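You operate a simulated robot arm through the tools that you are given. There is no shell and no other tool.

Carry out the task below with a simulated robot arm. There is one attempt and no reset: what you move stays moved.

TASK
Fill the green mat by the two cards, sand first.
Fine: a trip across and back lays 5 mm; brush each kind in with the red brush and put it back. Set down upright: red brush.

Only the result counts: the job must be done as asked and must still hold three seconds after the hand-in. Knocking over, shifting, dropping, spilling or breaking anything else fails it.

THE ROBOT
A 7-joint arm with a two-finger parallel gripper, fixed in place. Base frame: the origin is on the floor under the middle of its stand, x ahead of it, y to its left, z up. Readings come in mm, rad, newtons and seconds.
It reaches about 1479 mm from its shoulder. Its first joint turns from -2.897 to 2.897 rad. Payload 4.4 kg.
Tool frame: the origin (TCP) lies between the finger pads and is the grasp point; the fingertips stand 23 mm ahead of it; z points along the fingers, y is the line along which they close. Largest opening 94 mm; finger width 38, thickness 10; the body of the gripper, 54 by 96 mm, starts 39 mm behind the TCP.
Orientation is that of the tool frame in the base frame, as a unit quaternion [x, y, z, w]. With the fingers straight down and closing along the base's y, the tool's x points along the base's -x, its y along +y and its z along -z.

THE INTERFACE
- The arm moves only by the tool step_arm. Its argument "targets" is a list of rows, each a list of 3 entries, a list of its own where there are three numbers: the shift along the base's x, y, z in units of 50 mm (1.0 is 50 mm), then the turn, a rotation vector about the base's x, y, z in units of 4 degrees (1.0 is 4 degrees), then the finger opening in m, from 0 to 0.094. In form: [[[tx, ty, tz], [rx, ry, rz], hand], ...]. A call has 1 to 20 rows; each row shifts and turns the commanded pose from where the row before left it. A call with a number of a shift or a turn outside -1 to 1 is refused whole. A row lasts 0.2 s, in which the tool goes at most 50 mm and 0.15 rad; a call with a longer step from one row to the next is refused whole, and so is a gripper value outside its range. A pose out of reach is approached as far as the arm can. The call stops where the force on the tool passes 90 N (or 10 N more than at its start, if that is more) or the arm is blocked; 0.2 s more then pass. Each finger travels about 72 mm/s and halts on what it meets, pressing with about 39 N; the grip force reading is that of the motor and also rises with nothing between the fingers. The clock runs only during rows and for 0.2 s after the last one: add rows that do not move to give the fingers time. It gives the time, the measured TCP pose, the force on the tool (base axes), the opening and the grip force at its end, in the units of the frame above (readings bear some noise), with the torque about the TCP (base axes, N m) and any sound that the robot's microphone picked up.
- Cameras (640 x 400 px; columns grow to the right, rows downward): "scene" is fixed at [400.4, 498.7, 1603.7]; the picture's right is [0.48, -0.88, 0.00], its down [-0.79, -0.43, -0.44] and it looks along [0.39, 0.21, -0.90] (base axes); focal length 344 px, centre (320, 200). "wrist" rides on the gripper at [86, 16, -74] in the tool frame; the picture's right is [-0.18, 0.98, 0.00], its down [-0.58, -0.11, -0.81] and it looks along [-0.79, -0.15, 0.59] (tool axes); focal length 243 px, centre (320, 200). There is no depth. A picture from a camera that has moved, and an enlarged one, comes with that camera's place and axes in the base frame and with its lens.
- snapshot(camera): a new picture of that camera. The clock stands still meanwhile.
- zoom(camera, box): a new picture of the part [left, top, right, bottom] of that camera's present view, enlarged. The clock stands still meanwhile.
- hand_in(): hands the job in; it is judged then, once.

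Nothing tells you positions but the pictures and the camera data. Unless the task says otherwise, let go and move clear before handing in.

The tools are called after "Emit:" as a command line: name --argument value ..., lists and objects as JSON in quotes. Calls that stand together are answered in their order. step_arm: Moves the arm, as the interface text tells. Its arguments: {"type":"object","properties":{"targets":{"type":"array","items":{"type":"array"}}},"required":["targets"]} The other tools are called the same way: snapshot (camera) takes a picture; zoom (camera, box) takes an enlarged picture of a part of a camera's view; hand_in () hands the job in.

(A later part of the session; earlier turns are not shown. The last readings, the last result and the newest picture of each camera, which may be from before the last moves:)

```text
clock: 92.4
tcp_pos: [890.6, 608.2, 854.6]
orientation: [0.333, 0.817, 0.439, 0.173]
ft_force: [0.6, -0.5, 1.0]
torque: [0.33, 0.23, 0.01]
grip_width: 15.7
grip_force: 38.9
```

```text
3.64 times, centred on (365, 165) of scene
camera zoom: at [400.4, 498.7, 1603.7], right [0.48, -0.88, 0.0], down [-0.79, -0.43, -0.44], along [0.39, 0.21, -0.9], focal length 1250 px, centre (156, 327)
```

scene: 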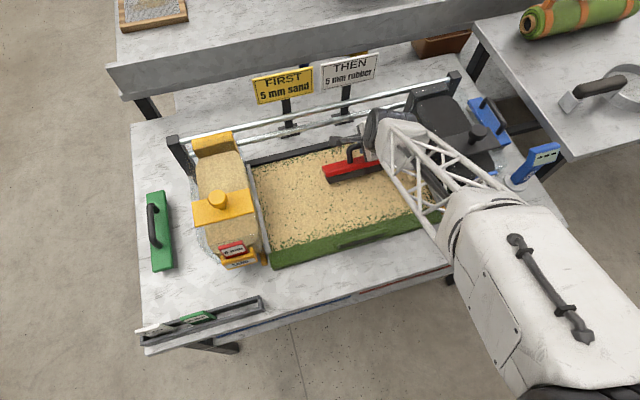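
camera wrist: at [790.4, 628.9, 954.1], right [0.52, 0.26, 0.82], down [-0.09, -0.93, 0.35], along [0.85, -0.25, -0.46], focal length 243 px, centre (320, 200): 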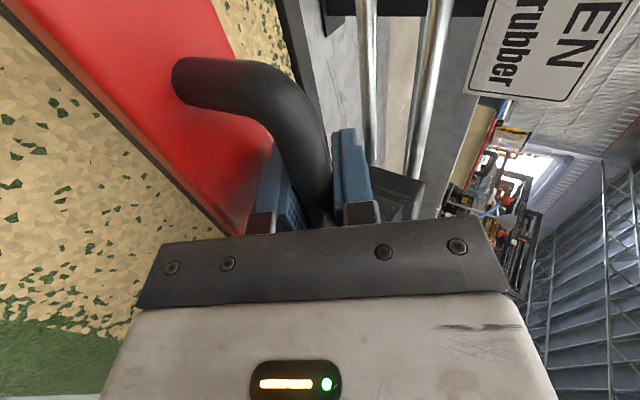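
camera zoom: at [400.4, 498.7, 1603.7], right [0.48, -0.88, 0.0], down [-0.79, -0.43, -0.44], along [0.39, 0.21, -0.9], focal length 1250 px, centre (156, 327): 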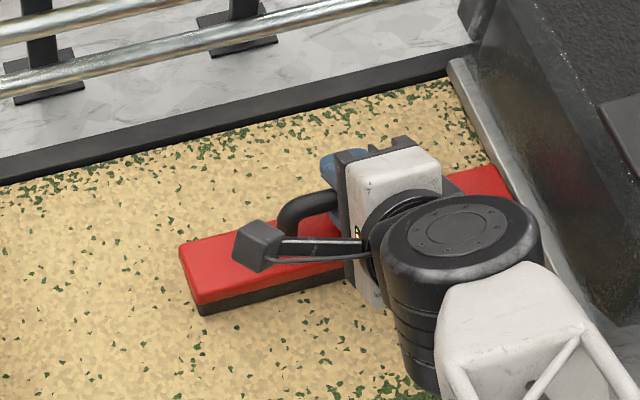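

The brush is resting on the sand. I'll open and back away along the tool axis.

Emit:
step_arm --targets '[[[0, 0, 0], [0, 0, 0], 0.018], [[0, 0, 0], [0, 0, 0], 0.025], [[0, 0, 0], [0, 0, 0], 0.03], [[-0.23, -0.24, 0.22], [0, 0, 0], 0.03], [[-0.4, -0.42, 0.39], [0, 0, 0], 0.03], [[-0.5, -0.52, 0.49], [0, 0, 0], 0.03], [[0, 0, 0.3], [0, 0, 0], 0.05], [[0, 0, 0], [0, 0, 0], 0.06]]'

Emit:
snapshot --camera "scene"

Emit:
snapshot --camera "wrist"

```text
clock: 94.2
tcp_pos: [834.1, 548.9, 923.4]
orientation: [0.333, 0.817, 0.438, 0.174]
ft_force: [0.1, -0.4, 0.1]
torque: [0.0, 0.02, 0.01]
grip_width: 60.1
grip_force: 0.0
```

```text
taken
```

scene: 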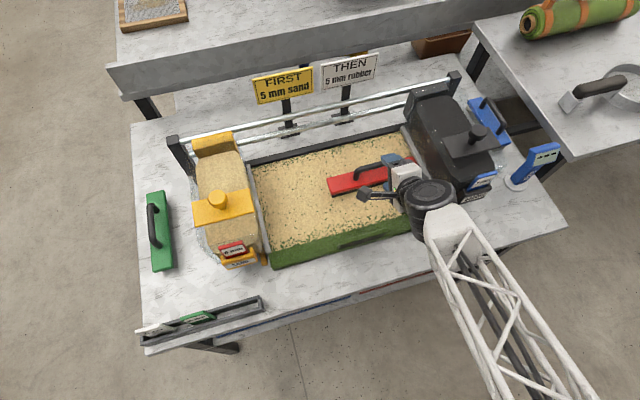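

```text
taken
camera wrist: at [734.9, 569.6, 979.0], right [0.52, 0.26, 0.82], down [-0.09, -0.93, 0.35], along [0.85, -0.25, -0.46], focal length 243 px, centre (320, 200)
```

wrist: 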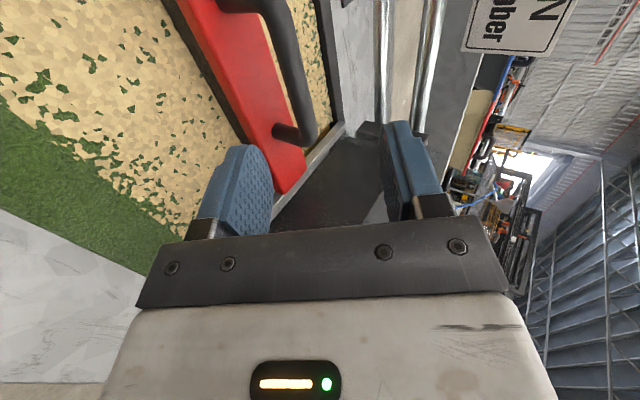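

The brush stands on the sand. Now I'll rotate the tool back toward vertical while rising.

Emit:
step_arm --targets '[[[0, 0, 0.12], [-0.7071, 0.7071, 0], 0.06], [[0, 0, 0.12], [-0.7071, 0.7071, 0], 0.06], [[0, 0, 0.12], [-0.7071, 0.7071, 0], 0.06], [[0, 0, 0.12], [-0.7071, 0.7071, 0], 0.06], [[0, 0, 0.12], [-0.7071, 0.7071, 0], 0.06], [[0, 0, 0.12], [-0.7071, 0.7071, 0], 0.06], [[0, 0, 0.12], [-0.7071, 0.7071, 0], 0.06], [[0, 0, 0.12], [-0.7071, 0.7071, 0], 0.06], [[0, 0, 0.12], [-0.7071, 0.7071, 0], 0.06], [[0, 0, 0.12], [-0.7071, 0.7071, 0], 0.06], [[0, 0, 0.12], [-0.7071, 0.7071, 0], 0.06], [[0, 0, 0.12], [-0.7071, 0.7071, 0], 0.06], [[0, 0, 0.12], [-0.7071, 0.7071, 0], 0.06], [[0, 0, 0], [0, 0, 0], 0.06]]'

Emit:
snapshot --camera "scene"

Emit:
snapshot --camera "wrist"

```text
clock: 97.2
tcp_pos: [833.0, 549.8, 1003.2]
orientation: [0.381, 0.924, 0.037, 0.006]
ft_force: [-0.3, -0.1, 0.4]
torque: [0.02, 0.01, 0.02]
grip_width: 60.2
grip_force: 0.0
```

```text
taken
```

scene: 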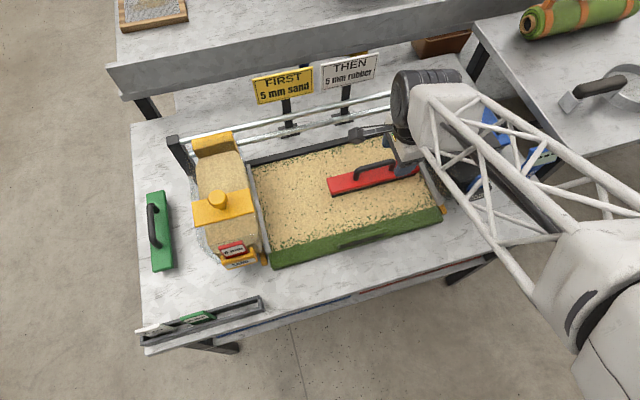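

```text
taken
camera wrist: at [780.3, 617.2, 1078.9], right [0.82, 0.56, 0.07], down [0.3, -0.54, 0.79], along [0.48, -0.63, -0.61], focal length 243 px, centre (320, 200)
```

wrist: 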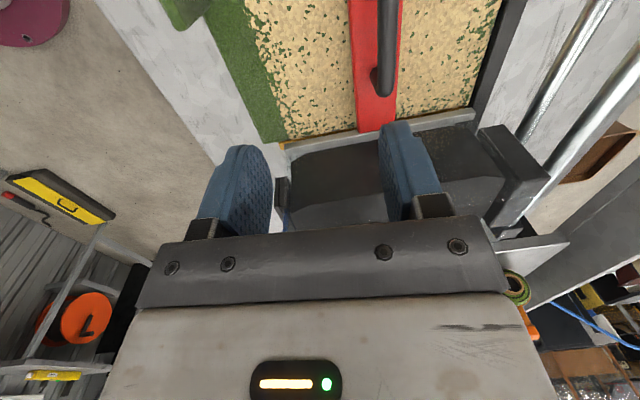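

The tool is nearly vertical (4° tilt). I'll zoom to locate the brush's handle precisely.

Emit:
zoom --camera "scene" --box '[310, 140, 440, 220]'

Emit:
zoom --camera "wrist" --box '[300, 0, 460, 150]'

```text
4.92 times, centred on (375, 180) of scene
camera zoom: at [400.4, 498.7, 1603.7], right [0.48, -0.88, 0.0], down [-0.79, -0.43, -0.44], along [0.39, 0.21, -0.9], focal length 1693 px, centre (49, 298)
```

zoom: 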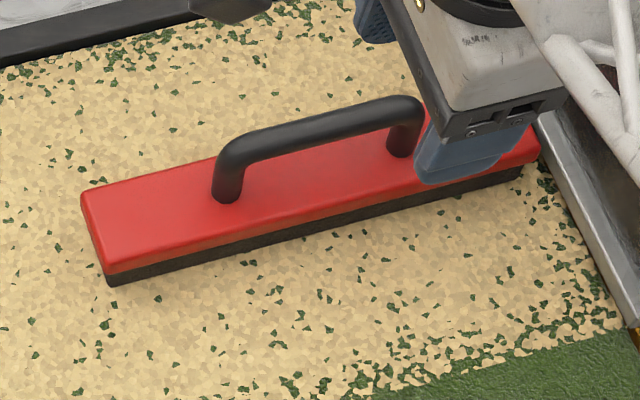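

```text
2.67 times, centred on (380, 75) of wrist
camera zoom: at [780.3, 617.2, 1078.9], right [0.82, 0.56, 0.07], down [0.3, -0.54, 0.79], along [0.48, -0.63, -0.61], focal length 647 px, centre (160, 533)
```

zoom: 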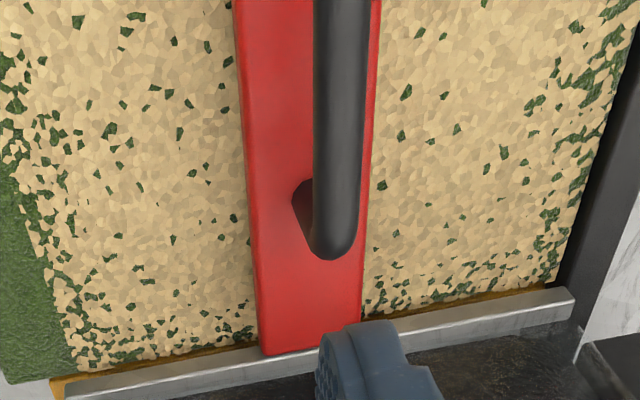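

The brush sits with its right end close to the rubber hopper's strip; the handle is near s1 201, s2 1047, z 853. I'll move above it with the fingers opened to straddle the bar.

Emit:
step_arm --targets '[[[0.235, 0.23, -0.516], [0, 0, 0], 0.045], [[0.235, 0.23, -0.516], [0, 0, 0], 0.045], [[0.235, 0.23, -0.516], [0, 0, 0], 0.045], [[0.235, 0.23, -0.516], [0, 0, 0], 0.045], [[0, 0, 0], [0, 0, 0], 0.045]]'

Emit:
snapshot --camera "wrist"

Emit:
zoom --camera "scene" --box '[310, 120, 460, 220]'

```text
clock: 98.4
tcp_pos: [881.5, 594.9, 898.9]
orientation: [0.382, 0.923, 0.037, 0.006]
ft_force: [0.5, 0.8, 0.2]
torque: [0.0, -0.05, -0.02]
grip_width: 45.1
grip_force: 0.1
```

```text
taken
camera wrist: at [827.8, 663.1, 975.5], right [0.82, 0.56, 0.07], down [0.3, -0.54, 0.79], along [0.48, -0.63, -0.61], focal length 243 px, centre (320, 200)
```

wrist: 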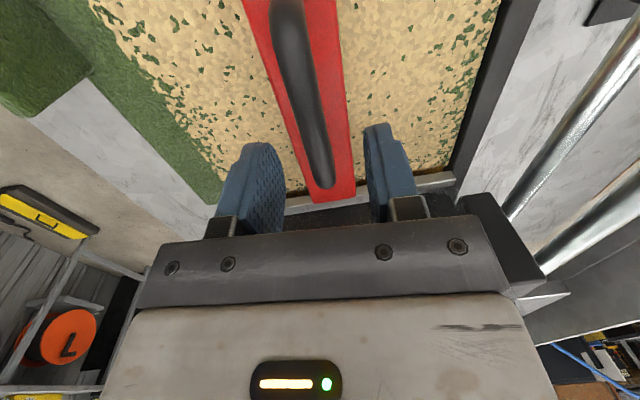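

```text
4.00 times, centred on (385, 170) of scene
camera zoom: at [400.4, 498.7, 1603.7], right [0.48, -0.88, 0.0], down [-0.79, -0.43, -0.44], along [0.39, 0.21, -0.9], focal length 1376 px, centre (60, 320)
```

zoom: 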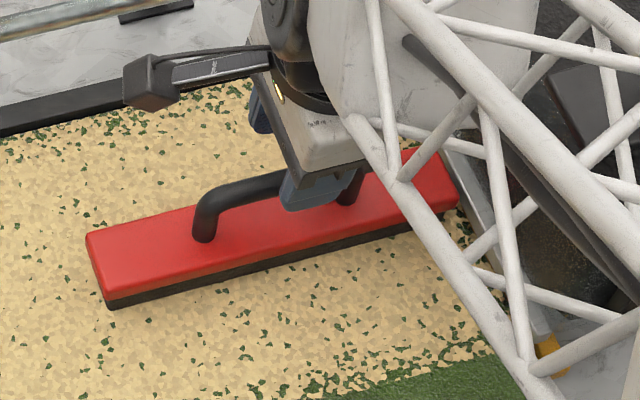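

The bar lies about 4 mm nearer the front than the tool axis. I'll shift, descend partway, and check.

Emit:
step_arm --targets '[[[-0.062, -0.062, 0], [0, 0, 0], 0.045], [[0.02, 0.03, -0.35], [0, 0, 0], 0.04], [[0.015, 0.025, -0.3], [0, 0, 0], 0.035], [[0, 0, 0], [0, 0, 0], 0.032]]'

Emit:
snapshot --camera "wrist"

Emit:
zoom --camera "wrist" --box '[200, 60, 440, 240]'

```text
clock: 99.4
tcp_pos: [880.2, 593.4, 866.9]
orientation: [0.381, 0.924, 0.037, 0.006]
ft_force: [0.2, 0.2, 0.3]
torque: [-0.01, 0.05, -0.03]
grip_width: 32.1
grip_force: 0.0
```

```text
taken
camera wrist: at [827.0, 661.2, 943.0], right [0.82, 0.56, 0.07], down [0.3, -0.54, 0.79], along [0.48, -0.63, -0.61], focal length 243 px, centre (320, 200)
```

wrist: 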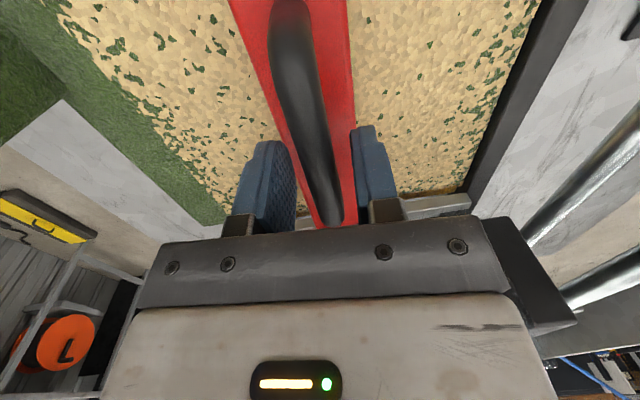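

```text
2.22 times, centred on (320, 150) of wrist
camera zoom: at [827.0, 661.2, 943.0], right [0.82, 0.56, 0.07], down [0.3, -0.54, 0.79], along [0.48, -0.63, -0.61], focal length 539 px, centre (320, 311)
```

zoom: 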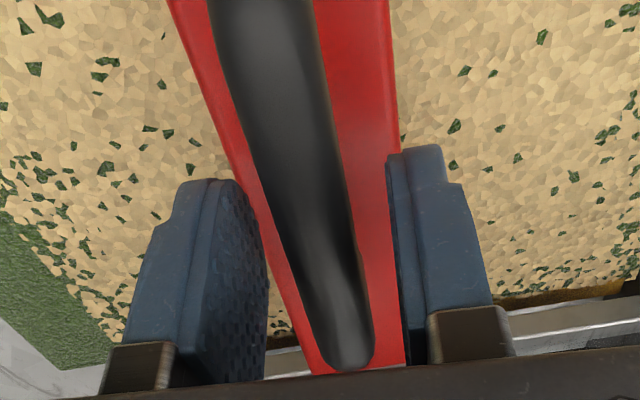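

The bar is still about 3 mm off-centre. I'll correct and descend with the fingers nearly closed around the bar, watching for fingertip contact on the brush top.

Emit:
step_arm --targets '[[[-0.045, -0.045, 0], [0, 0, 0], 0.03], [[0.015, 0.02, -0.25], [0, 0, 0], 0.028], [[0.01, 0.02, -0.22], [0, 0, 0], 0.028], [[0.005, 0.008, -0.1], [0, 0, 0], 0.028], [[0, 0, 0], [0, 0, 0], 0.028]]'

Emit:
snapshot --camera "wrist"

Emit:
zoom --camera "scene" --box '[310, 130, 440, 220]'

```text
clock: 100.6
tcp_pos: [879.4, 596.6, 844.6]
orientation: [0.38, 0.924, 0.04, 0.008]
ft_force: [-8.3, -7.7, 60.7]
torque: [-1.78, 0.49, -0.17]
grip_width: 31.0
grip_force: 3.5
```

```text
taken
camera wrist: at [825.6, 663.3, 920.9], right [0.82, 0.56, 0.08], down [0.3, -0.54, 0.79], along [0.48, -0.62, -0.61], focal length 243 px, centre (320, 200)
```

wrist: 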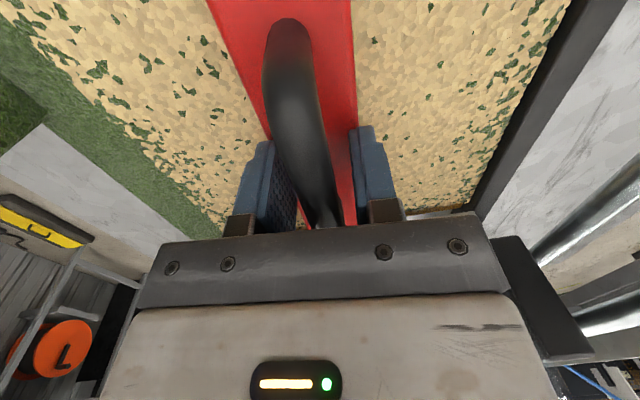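

```text
4.44 times, centred on (375, 175) of scene
camera zoom: at [400.4, 498.7, 1603.7], right [0.48, -0.88, 0.0], down [-0.79, -0.43, -0.44], along [0.39, 0.21, -0.9], focal length 1528 px, centre (76, 311)
```

zoom: 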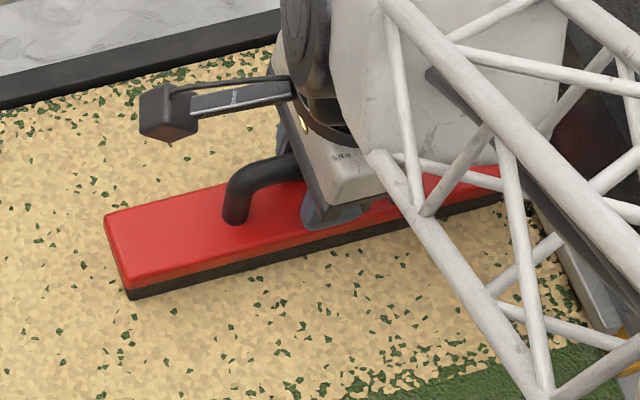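

A fingertip is pressing on the brush top. I'll ease up until the force vanishes.

Emit:
step_arm --targets '[[[0, 0, 0.1], [0, 0, 0], 0.028], [[0, 0, 0.02], [0, 0, 0], 0.028], [[0, 0, 0], [0, 0, 0], 0.028]]'

```text
clock: 101.4
tcp_pos: [878.1, 595.8, 844.0]
orientation: [0.382, 0.923, 0.037, 0.006]
ft_force: [2.1, -3.1, 30.6]
torque: [-0.88, 0.02, 0.06]
grip_width: 26.9
grip_force: 0.0
```

Emit:
step_arm --targets '[[[0, 0, 0.05], [0, 0, 0], 0.028], [[0, 0, 0], [0, 0, 0], 0.028]]'

Emit:
step_arm --targets '[[[0, 0, 0.02], [0, 0, 0], 0.028], [[0, 0, 0], [0, 0, 0], 0.028]]'

Emit:
zoom --camera "wrist" --box '[200, 60, 440, 240]'

```text
clock: 102.0
tcp_pos: [877.9, 595.2, 845.1]
orientation: [0.382, 0.924, 0.037, 0.005]
ft_force: [2.2, 0.2, 4.8]
torque: [-0.14, -0.06, 0.07]
grip_width: 27.1
grip_force: 0.1
```

```text
clock: 102.6
tcp_pos: [878.3, 597.0, 847.2]
orientation: [0.382, 0.924, 0.037, 0.006]
ft_force: [0.1, 0.4, 0.4]
torque: [-0.04, 0.0, -0.04]
grip_width: 28.0
grip_force: 0.0
```

```text
2.22 times, centred on (320, 150) of wrist
camera zoom: at [824.9, 663.0, 924.2], right [0.82, 0.56, 0.07], down [0.3, -0.54, 0.79], along [0.48, -0.63, -0.61], focal length 539 px, centre (320, 311)
```

zoom: 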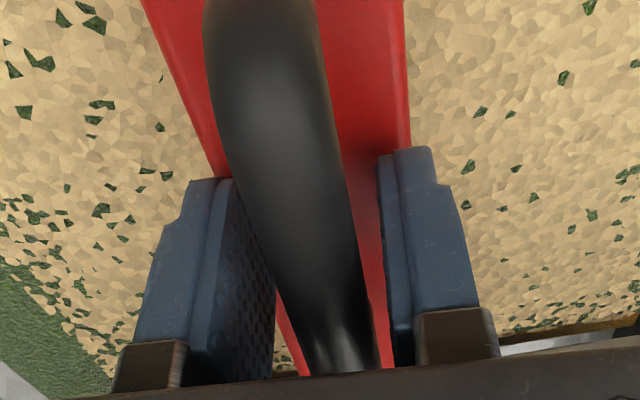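

The tips are free about 1–2 mm above the brush top with the bar centred. I'll lower 1 mm and close the grip.

Emit:
step_arm --targets '[[[0, 0, -0.015], [0, 0, 0], 0.022], [[0, 0, 0], [0, 0, 0], 0.012], [[0, 0, 0], [0, 0, 0], 0.004], [[0, 0, 0], [0, 0, 0], 0.004]]'

Emit:
snapshot --camera "wrist"

Emit:
zoom --camera "scene" --box '[310, 130, 440, 220]'

```text
clock: 103.6
tcp_pos: [878.4, 595.5, 848.1]
orientation: [0.381, 0.924, 0.037, 0.006]
ft_force: [0.0, 0.7, 1.7]
torque: [-0.03, 0.01, 0.02]
grip_width: 15.4
grip_force: 38.9
```

```text
taken
camera wrist: at [825.1, 662.9, 924.2], right [0.82, 0.56, 0.07], down [0.3, -0.54, 0.79], along [0.48, -0.63, -0.61], focal length 243 px, centre (320, 200)
```

wrist: 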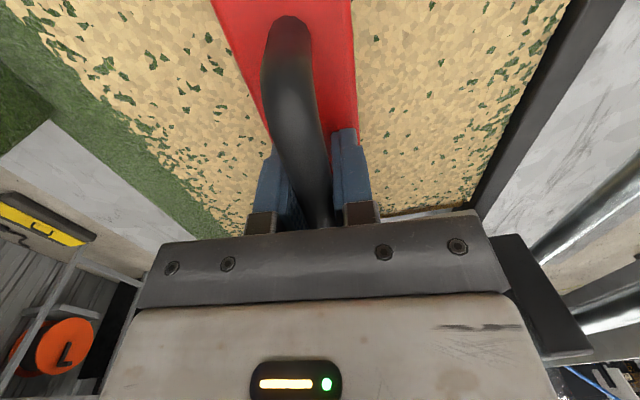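

```text
4.44 times, centred on (375, 175) of scene
camera zoom: at [400.4, 498.7, 1603.7], right [0.48, -0.88, 0.0], down [-0.79, -0.43, -0.44], along [0.39, 0.21, -0.9], focal length 1528 px, centre (76, 311)
```

zoom: 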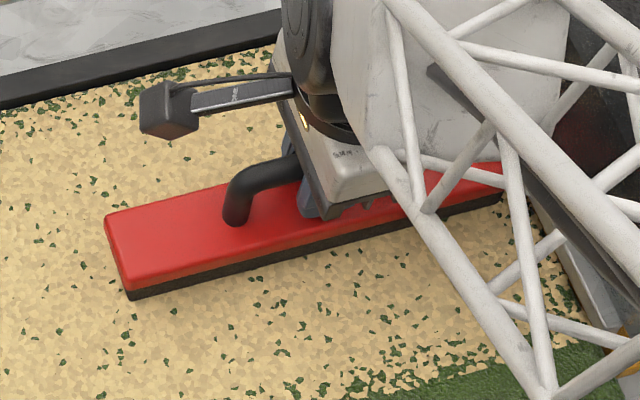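

The grip is good with the brush flat on the sand. I'll sweep toward the back in a short chunk with light pressure and check.

Emit:
step_arm --targets '[[[-0.02, 0.02, 0], [0, 0, 0], 0.004], [[0.1, 0.1, -0.01], [0, 0, 0], 0.004], [[0.15, 0.15, 0], [0, 0, 0], 0.004], [[0.15, 0.15, 0], [0, 0, 0], 0.004], [[0.1, 0.1, 0], [0, 0, 0], 0.004]]'

Emit:
snapshot --camera "wrist"

Emit:
zoom --camera "scene" --box '[310, 120, 440, 210]'

```text
clock: 104.8
tcp_pos: [902.6, 621.0, 847.6]
orientation: [0.381, 0.924, 0.037, 0.006]
ft_force: [-2.6, -2.7, 6.0]
torque: [0.0, 0.07, 0.06]
grip_width: 15.4
grip_force: 38.6
```

```text
taken
camera wrist: at [849.9, 688.6, 923.5], right [0.82, 0.56, 0.07], down [0.3, -0.54, 0.79], along [0.48, -0.63, -0.61], focal length 243 px, centre (320, 200)
```

wrist: 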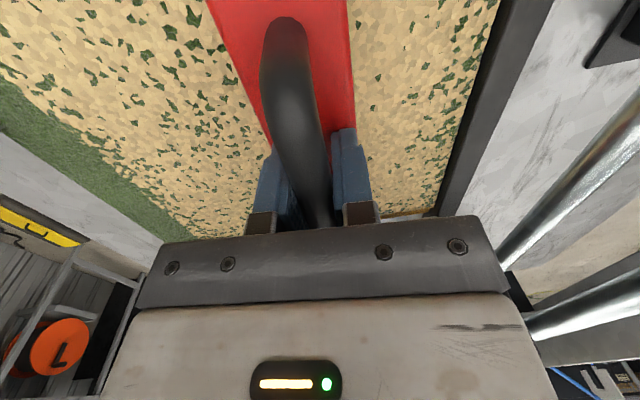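

```text
4.44 times, centred on (375, 165) of scene
camera zoom: at [400.4, 498.7, 1603.7], right [0.48, -0.88, 0.0], down [-0.79, -0.43, -0.44], along [0.39, 0.21, -0.9], focal length 1528 px, centre (76, 356)
```

zoom: 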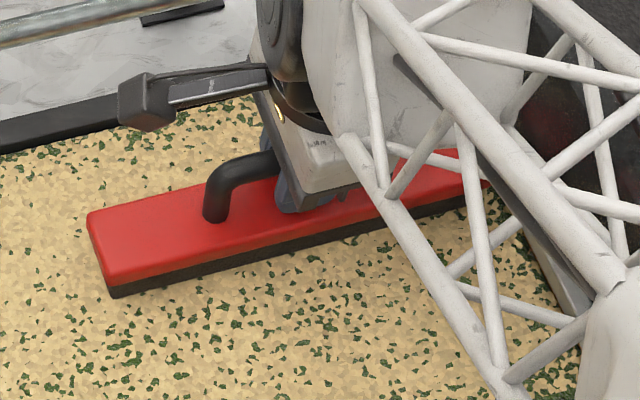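

The brush stays level now and more green pile is showing through behind it, so the sand is going in. I'll look at the whole mat.

Emit:
zoom --camera "scene" --box '[230, 120, 460, 275]'

```text
2.58 times, centred on (345, 198) of scene
camera zoom: at [400.4, 498.7, 1603.7], right [0.48, -0.88, 0.0], down [-0.79, -0.43, -0.44], along [0.39, 0.21, -0.9], focal length 887 px, centre (256, 206)
```

zoom: 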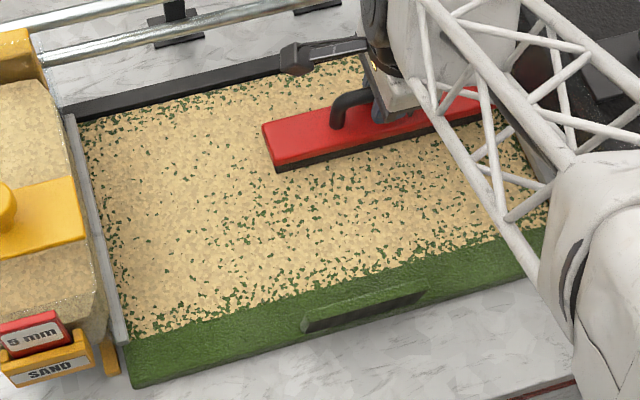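

Brushing clearly works on the strip the brush has passed. I'll continue toward the back edge.

Emit:
step_arm --targets '[[[0.1, 0.1, 0], [0, 0, 0], 0.004], [[0.15, 0.15, 0], [0, 0, 0], 0.004], [[0.15, 0.15, 0], [0, 0, 0], 0.004], [[0.15, 0.15, 0], [0, 0, 0], 0.004], [[0.1, 0.1, 0], [0, 0, 0], 0.004]]'

Emit:
snapshot --camera "wrist"

Emit:
zoom --camera "scene" --box '[310, 90, 470, 210]'

```text
clock: 106.0
tcp_pos: [935.8, 652.3, 846.6]
orientation: [0.381, 0.924, 0.037, 0.006]
ft_force: [-3.2, -3.4, 7.7]
torque: [-0.13, -0.03, -0.06]
grip_width: 14.9
grip_force: 39.0
```

```text
taken
camera wrist: at [882.2, 720.1, 923.5], right [0.82, 0.56, 0.07], down [0.3, -0.54, 0.79], along [0.48, -0.63, -0.61], focal length 243 px, centre (320, 200)
```

wrist: 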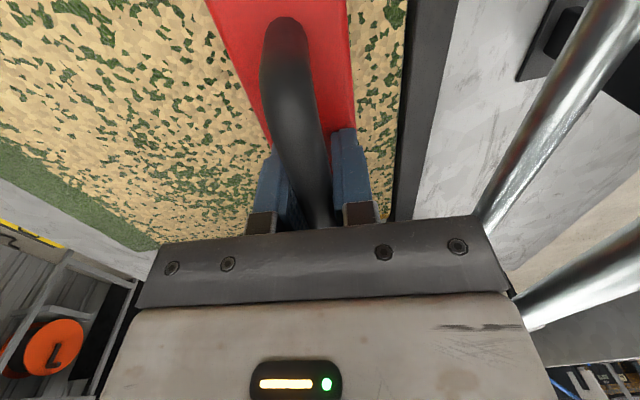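

```text
3.33 times, centred on (390, 150) of scene
camera zoom: at [400.4, 498.7, 1603.7], right [0.48, -0.88, 0.0], down [-0.79, -0.43, -0.44], along [0.39, 0.21, -0.9], focal length 1146 px, centre (87, 367)
```

zoom: 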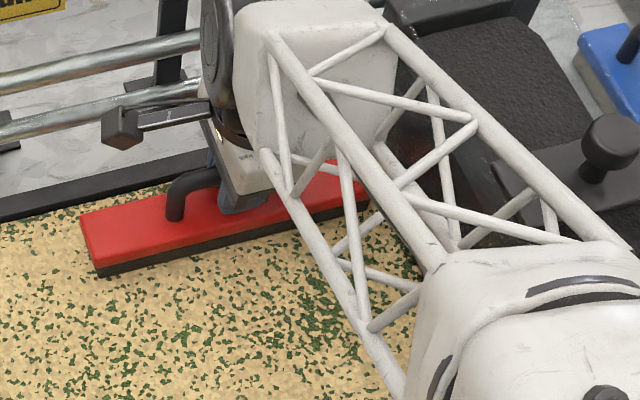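

There's about 25 mm between the brush and the back curb, and the rails are clear. I'll go 15 mm further.

Emit:
step_arm --targets '[[[0.08, 0.08, 0], [0, 0, 0], 0.004], [[0.08, 0.08, 0], [0, 0, 0], 0.004], [[0.05, 0.05, 0], [0, 0, 0], 0.004]]'

Emit:
snapshot --camera "wrist"

Emit:
zoom --camera "scene" --box '[310, 90, 470, 210]'

```text
clock: 106.8
tcp_pos: [948.0, 663.5, 848.0]
orientation: [0.381, 0.924, 0.038, 0.006]
ft_force: [-2.1, -4.9, 11.5]
torque: [0.1, 0.06, -0.02]
grip_width: 15.3
grip_force: 39.1
```

```text
taken
camera wrist: at [892.8, 730.9, 924.0], right [0.82, 0.56, 0.07], down [0.3, -0.54, 0.79], along [0.48, -0.62, -0.61], focal length 243 px, centre (320, 200)
```

wrist: 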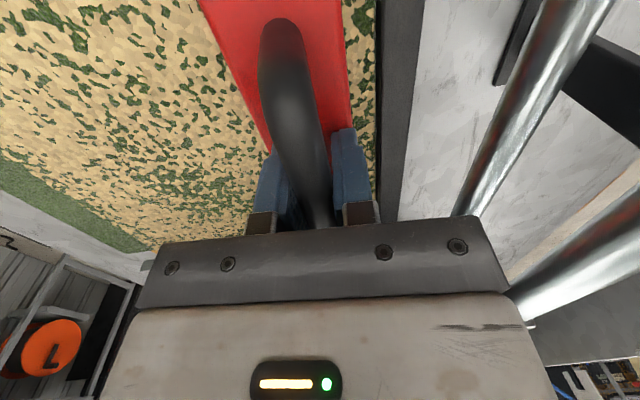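

```text
3.33 times, centred on (390, 150) of scene
camera zoom: at [400.4, 498.7, 1603.7], right [0.48, -0.88, 0.0], down [-0.79, -0.43, -0.44], along [0.39, 0.21, -0.9], focal length 1146 px, centre (87, 367)
```

zoom: 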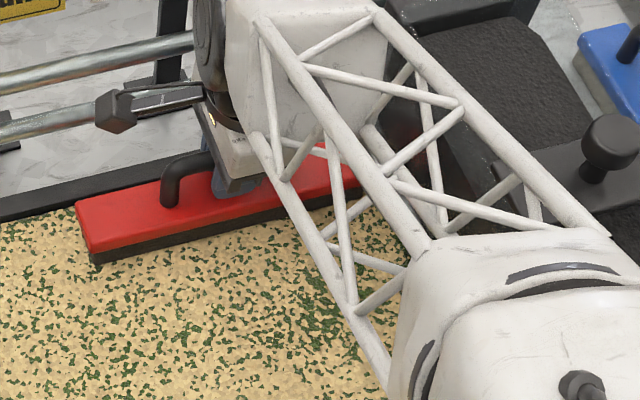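

The brush is at the back edge with about 9 mm to the curb. Now I'll sweep back toward the front with light pressure, checking halfway.

Emit:
step_arm --targets '[[[0.04, 0.04, 0.0], [0, 0, 0], 0.004], [[-0.05, -0.05, 0.008], [0, 0, 0], 0.004], [[-0.15, -0.15, 0], [0, 0, 0], 0.004], [[-0.2, -0.2, 0], [0, 0, 0], 0.004], [[-0.2, -0.2, 0], [0, 0, 0], 0.004], [[-0.2, -0.2, 0], [0, 0, 0], 0.004], [[-0.2, -0.2, 0], [0, 0, 0], 0.004], [[-0.1, -0.1, 0], [0, 0, 0], 0.004]]'

Emit:
snapshot --camera "wrist"

Emit:
zoom --camera "scene" --box '[230, 120, 460, 275]'

```text
clock: 108.6
tcp_pos: [893.9, 612.6, 844.8]
orientation: [0.381, 0.924, 0.038, 0.006]
ft_force: [0.1, -0.1, 0.9]
torque: [0.0, 0.0, 0.0]
grip_width: 15.1
grip_force: 39.1
```

```text
taken
camera wrist: at [839.8, 679.1, 922.6], right [0.82, 0.56, 0.07], down [0.3, -0.54, 0.79], along [0.48, -0.63, -0.61], focal length 243 px, centre (320, 200)
```

wrist: 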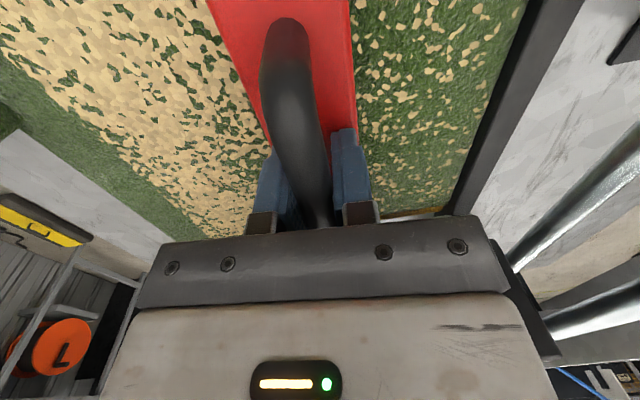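

```text
2.58 times, centred on (345, 198) of scene
camera zoom: at [400.4, 498.7, 1603.7], right [0.48, -0.88, 0.0], down [-0.79, -0.43, -0.44], along [0.39, 0.21, -0.9], focal length 887 px, centre (256, 206)
```

zoom: 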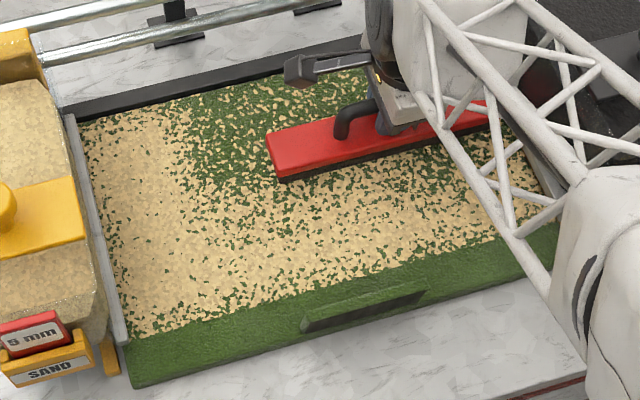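

The second pass leaves the strip nearly green: the sand is settling in. I'll continue the return sweep to the front.

Emit:
step_arm --targets '[[[-0.1, -0.1, 0], [0, 0, 0], 0.004], [[-0.2, -0.2, 0], [0, 0, 0], 0.004], [[-0.2, -0.2, 0], [0, 0, 0], 0.004], [[-0.2, -0.2, 0], [0, 0, 0], 0.004], [[-0.2, -0.2, 0], [0, 0, 0], 0.004], [[-0.2, -0.2, 0], [0, 0, 0], 0.004], [[-0.2, -0.2, 0], [0, 0, 0], 0.004], [[-0.2, -0.2, 0], [0, 0, 0], 0.004], [[-0.2, -0.2, 0], [0, 0, 0], 0.004], [[-0.1, -0.1, 0], [0, 0, 0], 0.004]]'

Emit:
snapshot --camera "wrist"

Emit:
zoom --camera "scene" --box '[230, 120, 460, 275]'

```text
clock: 110.8
tcp_pos: [802.0, 520.3, 848.3]
orientation: [0.381, 0.924, 0.038, 0.006]
ft_force: [0.4, -0.8, -2.7]
torque: [0.02, -0.01, 0.0]
grip_width: 15.3
grip_force: 38.8
```

```text
taken
camera wrist: at [748.4, 588.8, 923.6], right [0.82, 0.56, 0.07], down [0.3, -0.54, 0.79], along [0.48, -0.63, -0.61], focal length 243 px, centre (320, 200)
```

wrist: 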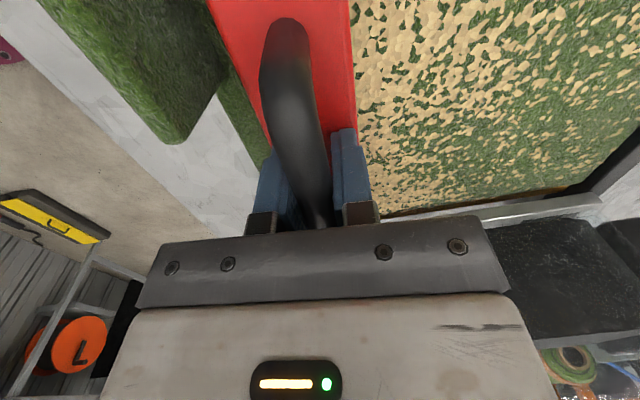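

```text
2.58 times, centred on (345, 198) of scene
camera zoom: at [400.4, 498.7, 1603.7], right [0.48, -0.88, 0.0], down [-0.79, -0.43, -0.44], along [0.39, 0.21, -0.9], focal length 887 px, centre (256, 206)
```

zoom: 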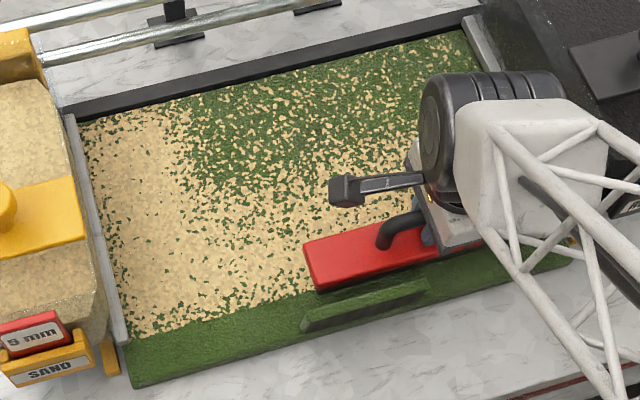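

The middle-front of this lane got less contact. I'll lower a little to touch again and make another pass toward the back.

Emit:
step_arm --targets '[[[0, 0, -0.03], [0, 0, 0], 0.004], [[0, 0, 0], [0, 0, 0], 0.004]]'

Emit:
step_arm --targets '[[[0, 0, -0.03], [0, 0, 0], 0.004], [[0, 0, 0], [0, 0, 0], 0.004]]'

```text
clock: 111.4
tcp_pos: [801.7, 522.2, 844.5]
orientation: [0.381, 0.924, 0.038, 0.007]
ft_force: [1.2, 0.3, 3.4]
torque: [0.05, 0.13, 0.04]
grip_width: 15.1
grip_force: 39.0
```

```text
clock: 112.0
tcp_pos: [803.0, 522.9, 846.2]
orientation: [0.381, 0.924, 0.039, 0.006]
ft_force: [-4.5, 3.5, 20.1]
torque: [0.02, 0.05, 0.02]
grip_width: 15.2
grip_force: 39.0
```

Emit:
step_arm --targets '[[[0.05, 0.05, 0.015], [0, 0, 0], 0.004], [[0.15, 0.15, 0], [0, 0, 0], 0.004], [[0.2, 0.2, 0], [0, 0, 0], 0.004], [[0.2, 0.2, 0], [0, 0, 0], 0.004], [[0.2, 0.2, 0], [0, 0, 0], 0.004], [[0.2, 0.2, 0], [0, 0, 0], 0.004], [[0.1, 0.1, 0], [0, 0, 0], 0.004]]'

Emit:
zoom --camera "scene" --box '[230, 120, 460, 275]'

```text
clock: 113.6
tcp_pos: [859.1, 576.7, 845.6]
orientation: [0.382, 0.923, 0.039, 0.006]
ft_force: [-9.6, -10.9, 41.2]
torque: [-0.27, -0.11, -0.09]
grip_width: 15.3
grip_force: 38.5
```

```text
2.58 times, centred on (345, 198) of scene
camera zoom: at [400.4, 498.7, 1603.7], right [0.48, -0.88, 0.0], down [-0.79, -0.43, -0.44], along [0.39, 0.21, -0.9], focal length 887 px, centre (256, 206)
```

zoom: 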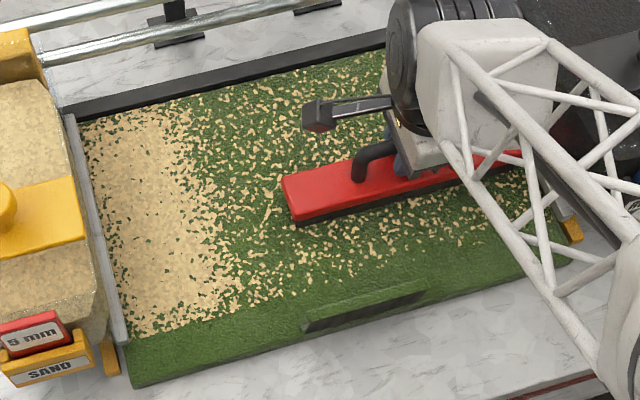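

That pass is very effective and the brush held level. I'll ease the pressure a bit and continue to the back.

Emit:
step_arm --targets '[[[0.05, 0.05, 0.025], [0, 0, 0], 0.004], [[0.2, 0.2, 0], [0, 0, 0], 0.004], [[0.2, 0.2, 0], [0, 0, 0], 0.004], [[0.2, 0.2, 0], [0, 0, 0], 0.004], [[0.2, 0.2, 0], [0, 0, 0], 0.004], [[0.2, 0.2, 0], [0, 0, 0], 0.004], [[0.2, 0.2, 0], [0, 0, 0], 0.004], [[0.2, 0.2, 0], [0, 0, 0], 0.004], [[0.2, 0.2, 0], [0, 0, 0], 0.004], [[0.12, 0.12, 0], [0, 0, 0], 0.004]]'

Emit:
zoom --camera "scene" --box '[230, 120, 460, 275]'

Emit:
snapshot --camera "wrist"

```text
clock: 115.8
tcp_pos: [945.9, 664.7, 845.8]
orientation: [0.38, 0.924, 0.037, 0.006]
ft_force: [-8.3, -7.7, 25.0]
torque: [-0.26, -0.07, -0.09]
grip_width: 15.3
grip_force: 39.0
```

```text
2.58 times, centred on (345, 198) of scene
camera zoom: at [400.4, 498.7, 1603.7], right [0.48, -0.88, 0.0], down [-0.79, -0.43, -0.44], along [0.39, 0.21, -0.9], focal length 887 px, centre (256, 206)
```

zoom: 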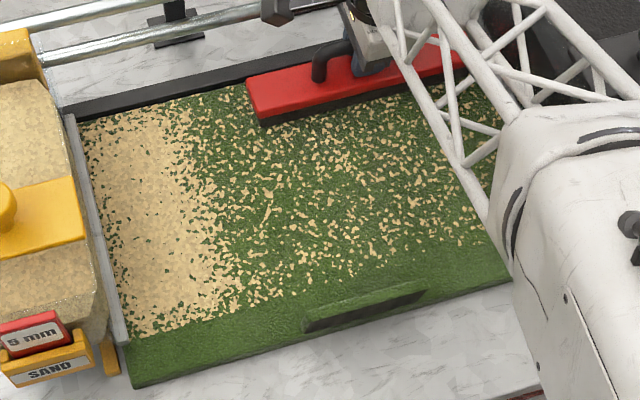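

```text
taken
camera wrist: at [893.0, 731.8, 922.4], right [0.82, 0.56, 0.07], down [0.3, -0.54, 0.79], along [0.48, -0.63, -0.61], focal length 243 px, centre (320, 200)
```

wrist: 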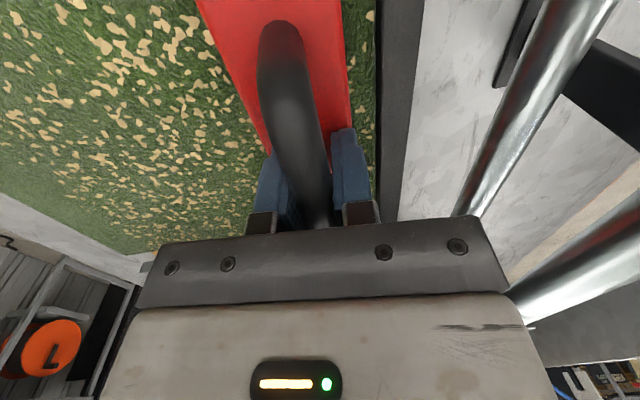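

The right side is mostly brushed in. I'll make the return sweep with moderate pressure.

Emit:
step_arm --targets '[[[-0.05, -0.05, 0.012], [0, 0, 0], 0.004], [[-0.15, -0.15, 0], [0, 0, 0], 0.004], [[-0.2, -0.2, 0], [0, 0, 0], 0.004], [[-0.2, -0.2, 0], [0, 0, 0], 0.004], [[-0.2, -0.2, 0], [0, 0, 0], 0.004], [[-0.2, -0.2, 0], [0, 0, 0], 0.004], [[-0.2, -0.2, 0], [0, 0, 0], 0.004], [[-0.2, -0.2, 0], [0, 0, 0], 0.004]]'

Emit:
step_arm --targets '[[[-0.2, -0.2, -0.01], [0, 0, 0], 0.004], [[-0.2, -0.2, 0], [0, 0, 0], 0.004], [[-0.2, -0.2, 0], [0, 0, 0], 0.004], [[-0.2, -0.2, 0], [0, 0, 0], 0.004], [[-0.2, -0.2, 0], [0, 0, 0], 0.004], [[-0.2, -0.2, 0], [0, 0, 0], 0.004], [[-0.12, -0.12, 0], [0, 0, 0], 0.004]]'

Emit:
zoom --camera "scene" --box '[230, 120, 460, 275]'

Emit:
snapshot --camera "wrist"

```text
clock: 117.6
tcp_pos: [877.2, 593.4, 844.7]
orientation: [0.382, 0.923, 0.037, 0.006]
ft_force: [0.1, -0.3, -2.1]
torque: [-0.01, -0.01, 0.0]
grip_width: 15.4
grip_force: 39.0
```

```text
clock: 119.2
tcp_pos: [810.8, 527.3, 846.2]
orientation: [0.381, 0.924, 0.038, 0.006]
ft_force: [-0.6, -0.3, -1.4]
torque: [0.02, 0.03, 0.01]
grip_width: 15.4
grip_force: 39.1
```

```text
2.58 times, centred on (345, 198) of scene
camera zoom: at [400.4, 498.7, 1603.7], right [0.48, -0.88, 0.0], down [-0.79, -0.43, -0.44], along [0.39, 0.21, -0.9], focal length 887 px, centre (256, 206)
```

zoom: 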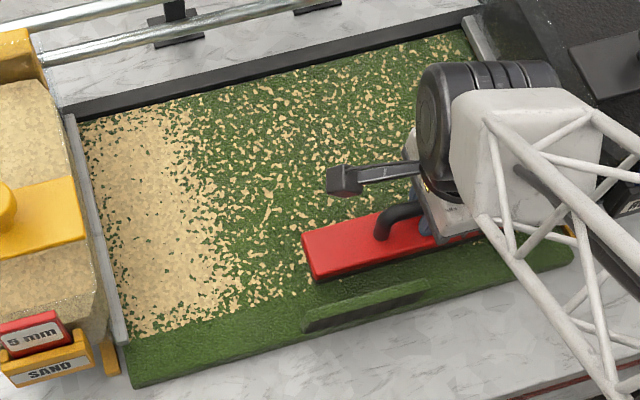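

```text
taken
camera wrist: at [757.0, 595.0, 922.4], right [0.82, 0.56, 0.07], down [0.3, -0.54, 0.79], along [0.48, -0.63, -0.61], focal length 243 px, centre (320, 200)
```

wrist: 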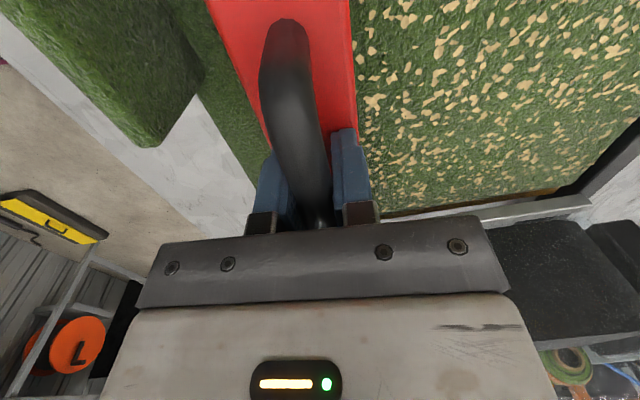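

That return was slightly off the surface. I'll step back to the front, lower to contact, and make another full pass toward the back.

Emit:
step_arm --targets '[[[-0.14, -0.14, 0], [0, 0, 0], 0.004], [[0, 0, -0.04], [0, 0, 0], 0.004], [[0, 0, 0], [0, 0, 0], 0.004]]'

Emit:
step_arm --targets '[[[0, 0, -0.02], [0, 0, 0], 0.004], [[0, 0, 0], [0, 0, 0], 0.004]]'

```text
clock: 120.0
tcp_pos: [803.4, 522.1, 844.6]
orientation: [0.381, 0.924, 0.038, 0.007]
ft_force: [0.7, -0.6, 2.4]
torque: [0.02, 0.13, 0.01]
grip_width: 15.0
grip_force: 39.1
```

```text
clock: 120.6
tcp_pos: [804.2, 522.4, 845.1]
orientation: [0.381, 0.924, 0.037, 0.006]
ft_force: [3.3, 0.5, 13.4]
torque: [-0.1, 0.21, 0.01]
grip_width: 15.1
grip_force: 39.4
```

Emit:
step_arm --targets '[[[0.05, 0.05, 0.003], [0, 0, 0], 0.004], [[0.15, 0.15, 0.003], [0, 0, 0], 0.004], [[0.2, 0.2, 0.003], [0, 0, 0], 0.004], [[0.2, 0.2, 0.003], [0, 0, 0], 0.004], [[0.2, 0.2, 0.003], [0, 0, 0], 0.004], [[0.2, 0.2, 0], [0, 0, 0], 0.004], [[0.2, 0.2, 0], [0, 0, 0], 0.004], [[0.2, 0.2, 0], [0, 0, 0], 0.004], [[0.2, 0.2, 0], [0, 0, 0], 0.004], [[0.2, 0.2, 0], [0, 0, 0], 0.004], [[0.2, 0.2, 0], [0, 0, 0], 0.004], [[0.2, 0.2, 0], [0, 0, 0], 0.004], [[0.2, 0.2, 0], [0, 0, 0], 0.004], [[0.2, 0.2, 0], [0, 0, 0], 0.004], [[0.2, 0.2, 0], [0, 0, 0], 0.004], [[0.1, 0.1, 0], [0, 0, 0], 0.004]]'

Emit:
zoom --camera "scene" --box '[230, 120, 460, 275]'

Emit:
snapshot --camera "wrist"

```text
clock: 124.0
tcp_pos: [948.6, 667.2, 845.1]
orientation: [0.381, 0.924, 0.037, 0.006]
ft_force: [-7.5, -9.0, 20.6]
torque: [-0.34, -0.11, -0.14]
grip_width: 15.4
grip_force: 39.5
```

```text
2.58 times, centred on (345, 198) of scene
camera zoom: at [400.4, 498.7, 1603.7], right [0.48, -0.88, 0.0], down [-0.79, -0.43, -0.44], along [0.39, 0.21, -0.9], focal length 887 px, centre (256, 206)
```

zoom: 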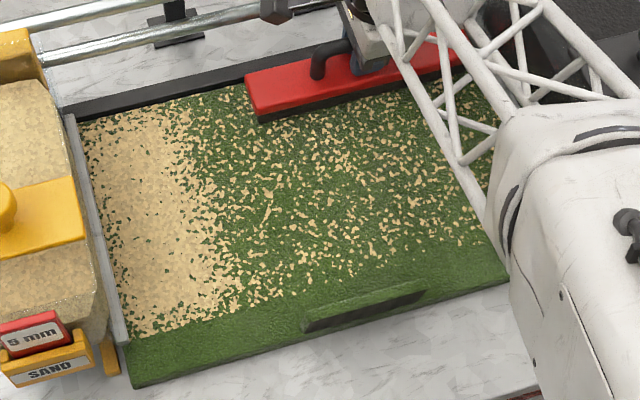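

```text
taken
camera wrist: at [895.2, 734.0, 920.9], right [0.82, 0.56, 0.07], down [0.3, -0.54, 0.79], along [0.48, -0.63, -0.61], focal length 243 px, centre (320, 200)
```

wrist: 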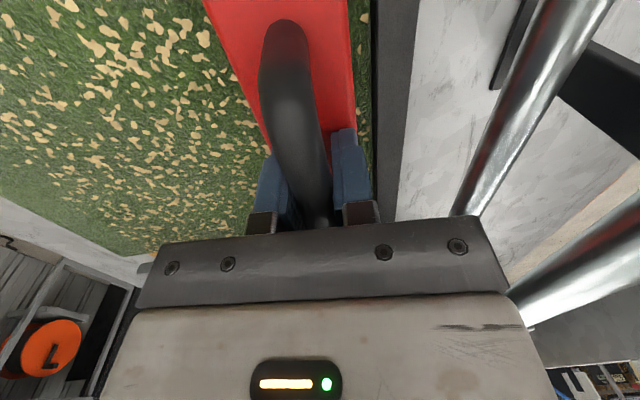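

The right half has settled to a uniform brushed state. I'll lift, move to the left half, and lower at its front.

Emit:
step_arm --targets '[[[0, 0, 0.3], [0, 0, 0], 0.004], [[0, 0, 0.4], [0, 0, 0], 0.004], [[-0.36, -0.36, 0], [0, 0, 0], 0.004], [[-0.36, -0.36, 0], [0, 0, 0], 0.004], [[-0.36, -0.36, 0], [0, 0, 0], 0.004], [[-0.36, -0.36, 0], [0, 0, 0], 0.004], [[-0.36, -0.36, 0], [0, 0, 0], 0.004], [[-0.36, -0.36, 0], [0, 0, 0], 0.004], [[-0.36, -0.36, 0], [0, 0, 0], 0.004], [[-0.36, -0.36, 0], [0, 0, 0], 0.004], [[-0.366, 0.366, 0], [0, 0, 0], 0.004], [[-0.366, 0.366, 0], [0, 0, 0], 0.004], [[-0.366, 0.366, 0], [0, 0, 0], 0.004], [[-0.366, 0.366, 0], [0, 0, 0], 0.004], [[-0.366, 0.366, 0], [0, 0, 0], 0.004], [[-0.366, 0.366, 0], [0, 0, 0], 0.004], [[-0.3, 0.3, 0], [0, 0, 0], 0.004], [[0, 0, 0], [0, 0, 0], 0.004]]'

Emit:
zoom --camera "scene" --box '[220, 120, 450, 275]'

Emit:
snapshot --camera "wrist"

```text
clock: 127.8
tcp_pos: [679.9, 645.9, 877.9]
orientation: [0.382, 0.924, 0.038, 0.006]
ft_force: [-0.6, 0.0, -2.8]
torque: [0.02, -0.01, 0.01]
grip_width: 15.1
grip_force: 38.9
```

```text
2.58 times, centred on (335, 198) of scene
camera zoom: at [400.4, 498.7, 1603.7], right [0.48, -0.88, 0.0], down [-0.79, -0.43, -0.44], along [0.39, 0.21, -0.9], focal length 887 px, centre (281, 206)
```

zoom: 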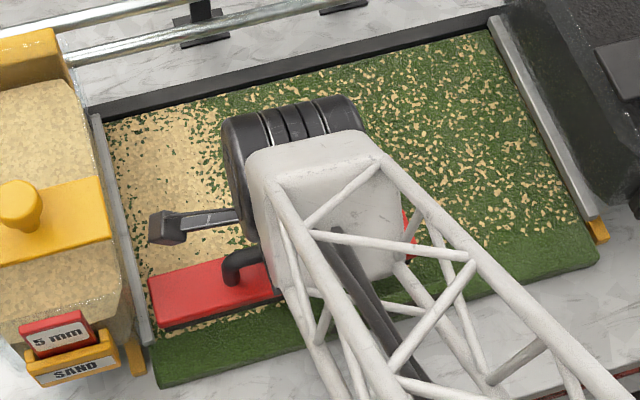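

```text
taken
camera wrist: at [625.2, 713.7, 953.8], right [0.82, 0.56, 0.07], down [0.3, -0.54, 0.79], along [0.48, -0.63, -0.61], focal length 243 px, centre (320, 200)
```

wrist: 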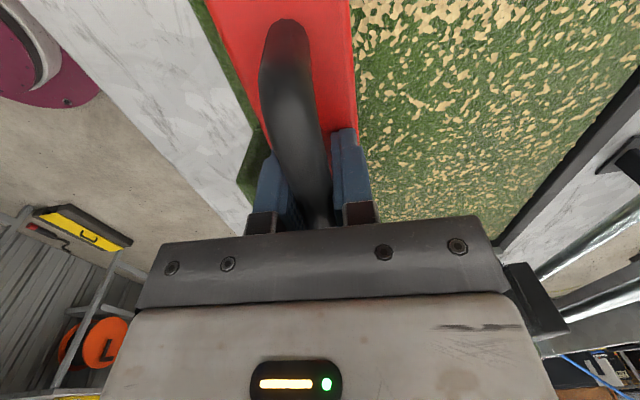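

The brush is over the left half's front. I'll shift 7 mm closer to the left edge and lower to contact.

Emit:
step_arm --targets '[[[-0.1, 0.1, -0.2], [0, 0, 0], 0.004], [[0, 0, -0.3], [0, 0, 0], 0.004], [[0, 0, -0.04], [0, 0, 0], 0.004], [[0, 0, 0], [0, 0, 0], 0.004]]'

Emit:
zoom --camera "scene" --box '[230, 190, 350, 270]'

```text
clock: 128.8
tcp_pos: [674.7, 650.7, 849.4]
orientation: [0.381, 0.924, 0.037, 0.006]
ft_force: [-1.0, -0.2, -2.1]
torque: [0.02, 0.05, 0.0]
grip_width: 15.0
grip_force: 38.3
```

```text
5.00 times, centred on (290, 230) of scene
camera zoom: at [400.4, 498.7, 1603.7], right [0.48, -0.88, 0.0], down [-0.79, -0.43, -0.44], along [0.39, 0.21, -0.9], focal length 1719 px, centre (470, 50)
```

zoom: 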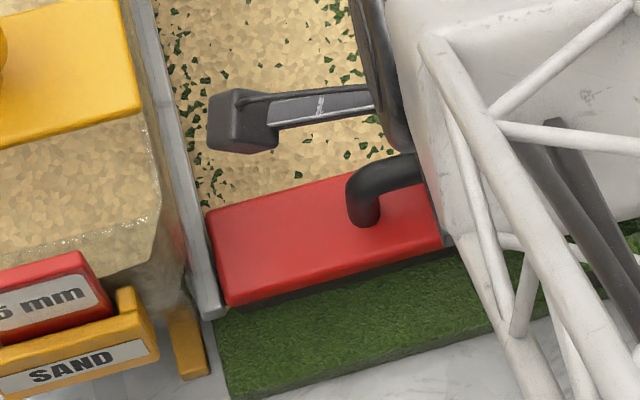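

The brush's left end is nearly touching the sand hopper's strip. I'll shift 5 mm away, then lower to contact.

Emit:
step_arm --targets '[[[0.07, -0.07, 0], [0, 0, 0], 0.004], [[0, 0, -0.06], [0, 0, 0], 0.004], [[0, 0, 0], [0, 0, 0], 0.004]]'

Emit:
zoom --camera "scene" --box '[230, 190, 350, 270]'

```text
clock: 129.6
tcp_pos: [678.7, 647.1, 847.4]
orientation: [0.381, 0.924, 0.037, 0.006]
ft_force: [-0.1, -0.6, -2.6]
torque: [0.0, 0.02, -0.03]
grip_width: 15.4
grip_force: 38.4
```

```text
5.00 times, centred on (290, 230) of scene
camera zoom: at [400.4, 498.7, 1603.7], right [0.48, -0.88, 0.0], down [-0.79, -0.43, -0.44], along [0.39, 0.21, -0.9], focal length 1719 px, centre (470, 50)
```

zoom: 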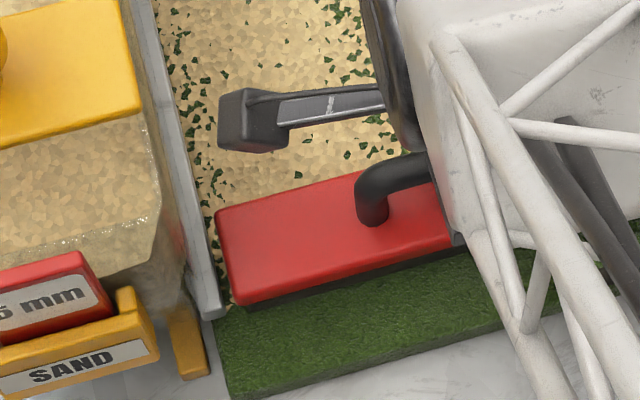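

Emit:
step_arm --targets '[[[0, 0, -0.04], [0, 0, 0], 0.004], [[0, 0, 0], [0, 0, 0], 0.004]]'

Emit:
step_arm --targets '[[[0, 0, -0.03], [0, 0, 0], 0.004], [[0, 0, 0], [0, 0, 0], 0.004]]'

```text
clock: 130.2
tcp_pos: [677.9, 647.4, 846.1]
orientation: [0.381, 0.924, 0.037, 0.007]
ft_force: [0.3, 0.3, -2.1]
torque: [0.02, -0.03, 0.01]
grip_width: 15.0
grip_force: 38.8
```

```text
clock: 130.8
tcp_pos: [678.8, 648.8, 844.7]
orientation: [0.381, 0.924, 0.038, 0.006]
ft_force: [-0.2, 0.0, 0.9]
torque: [-0.22, -0.14, -0.02]
grip_width: 15.2
grip_force: 38.9
```

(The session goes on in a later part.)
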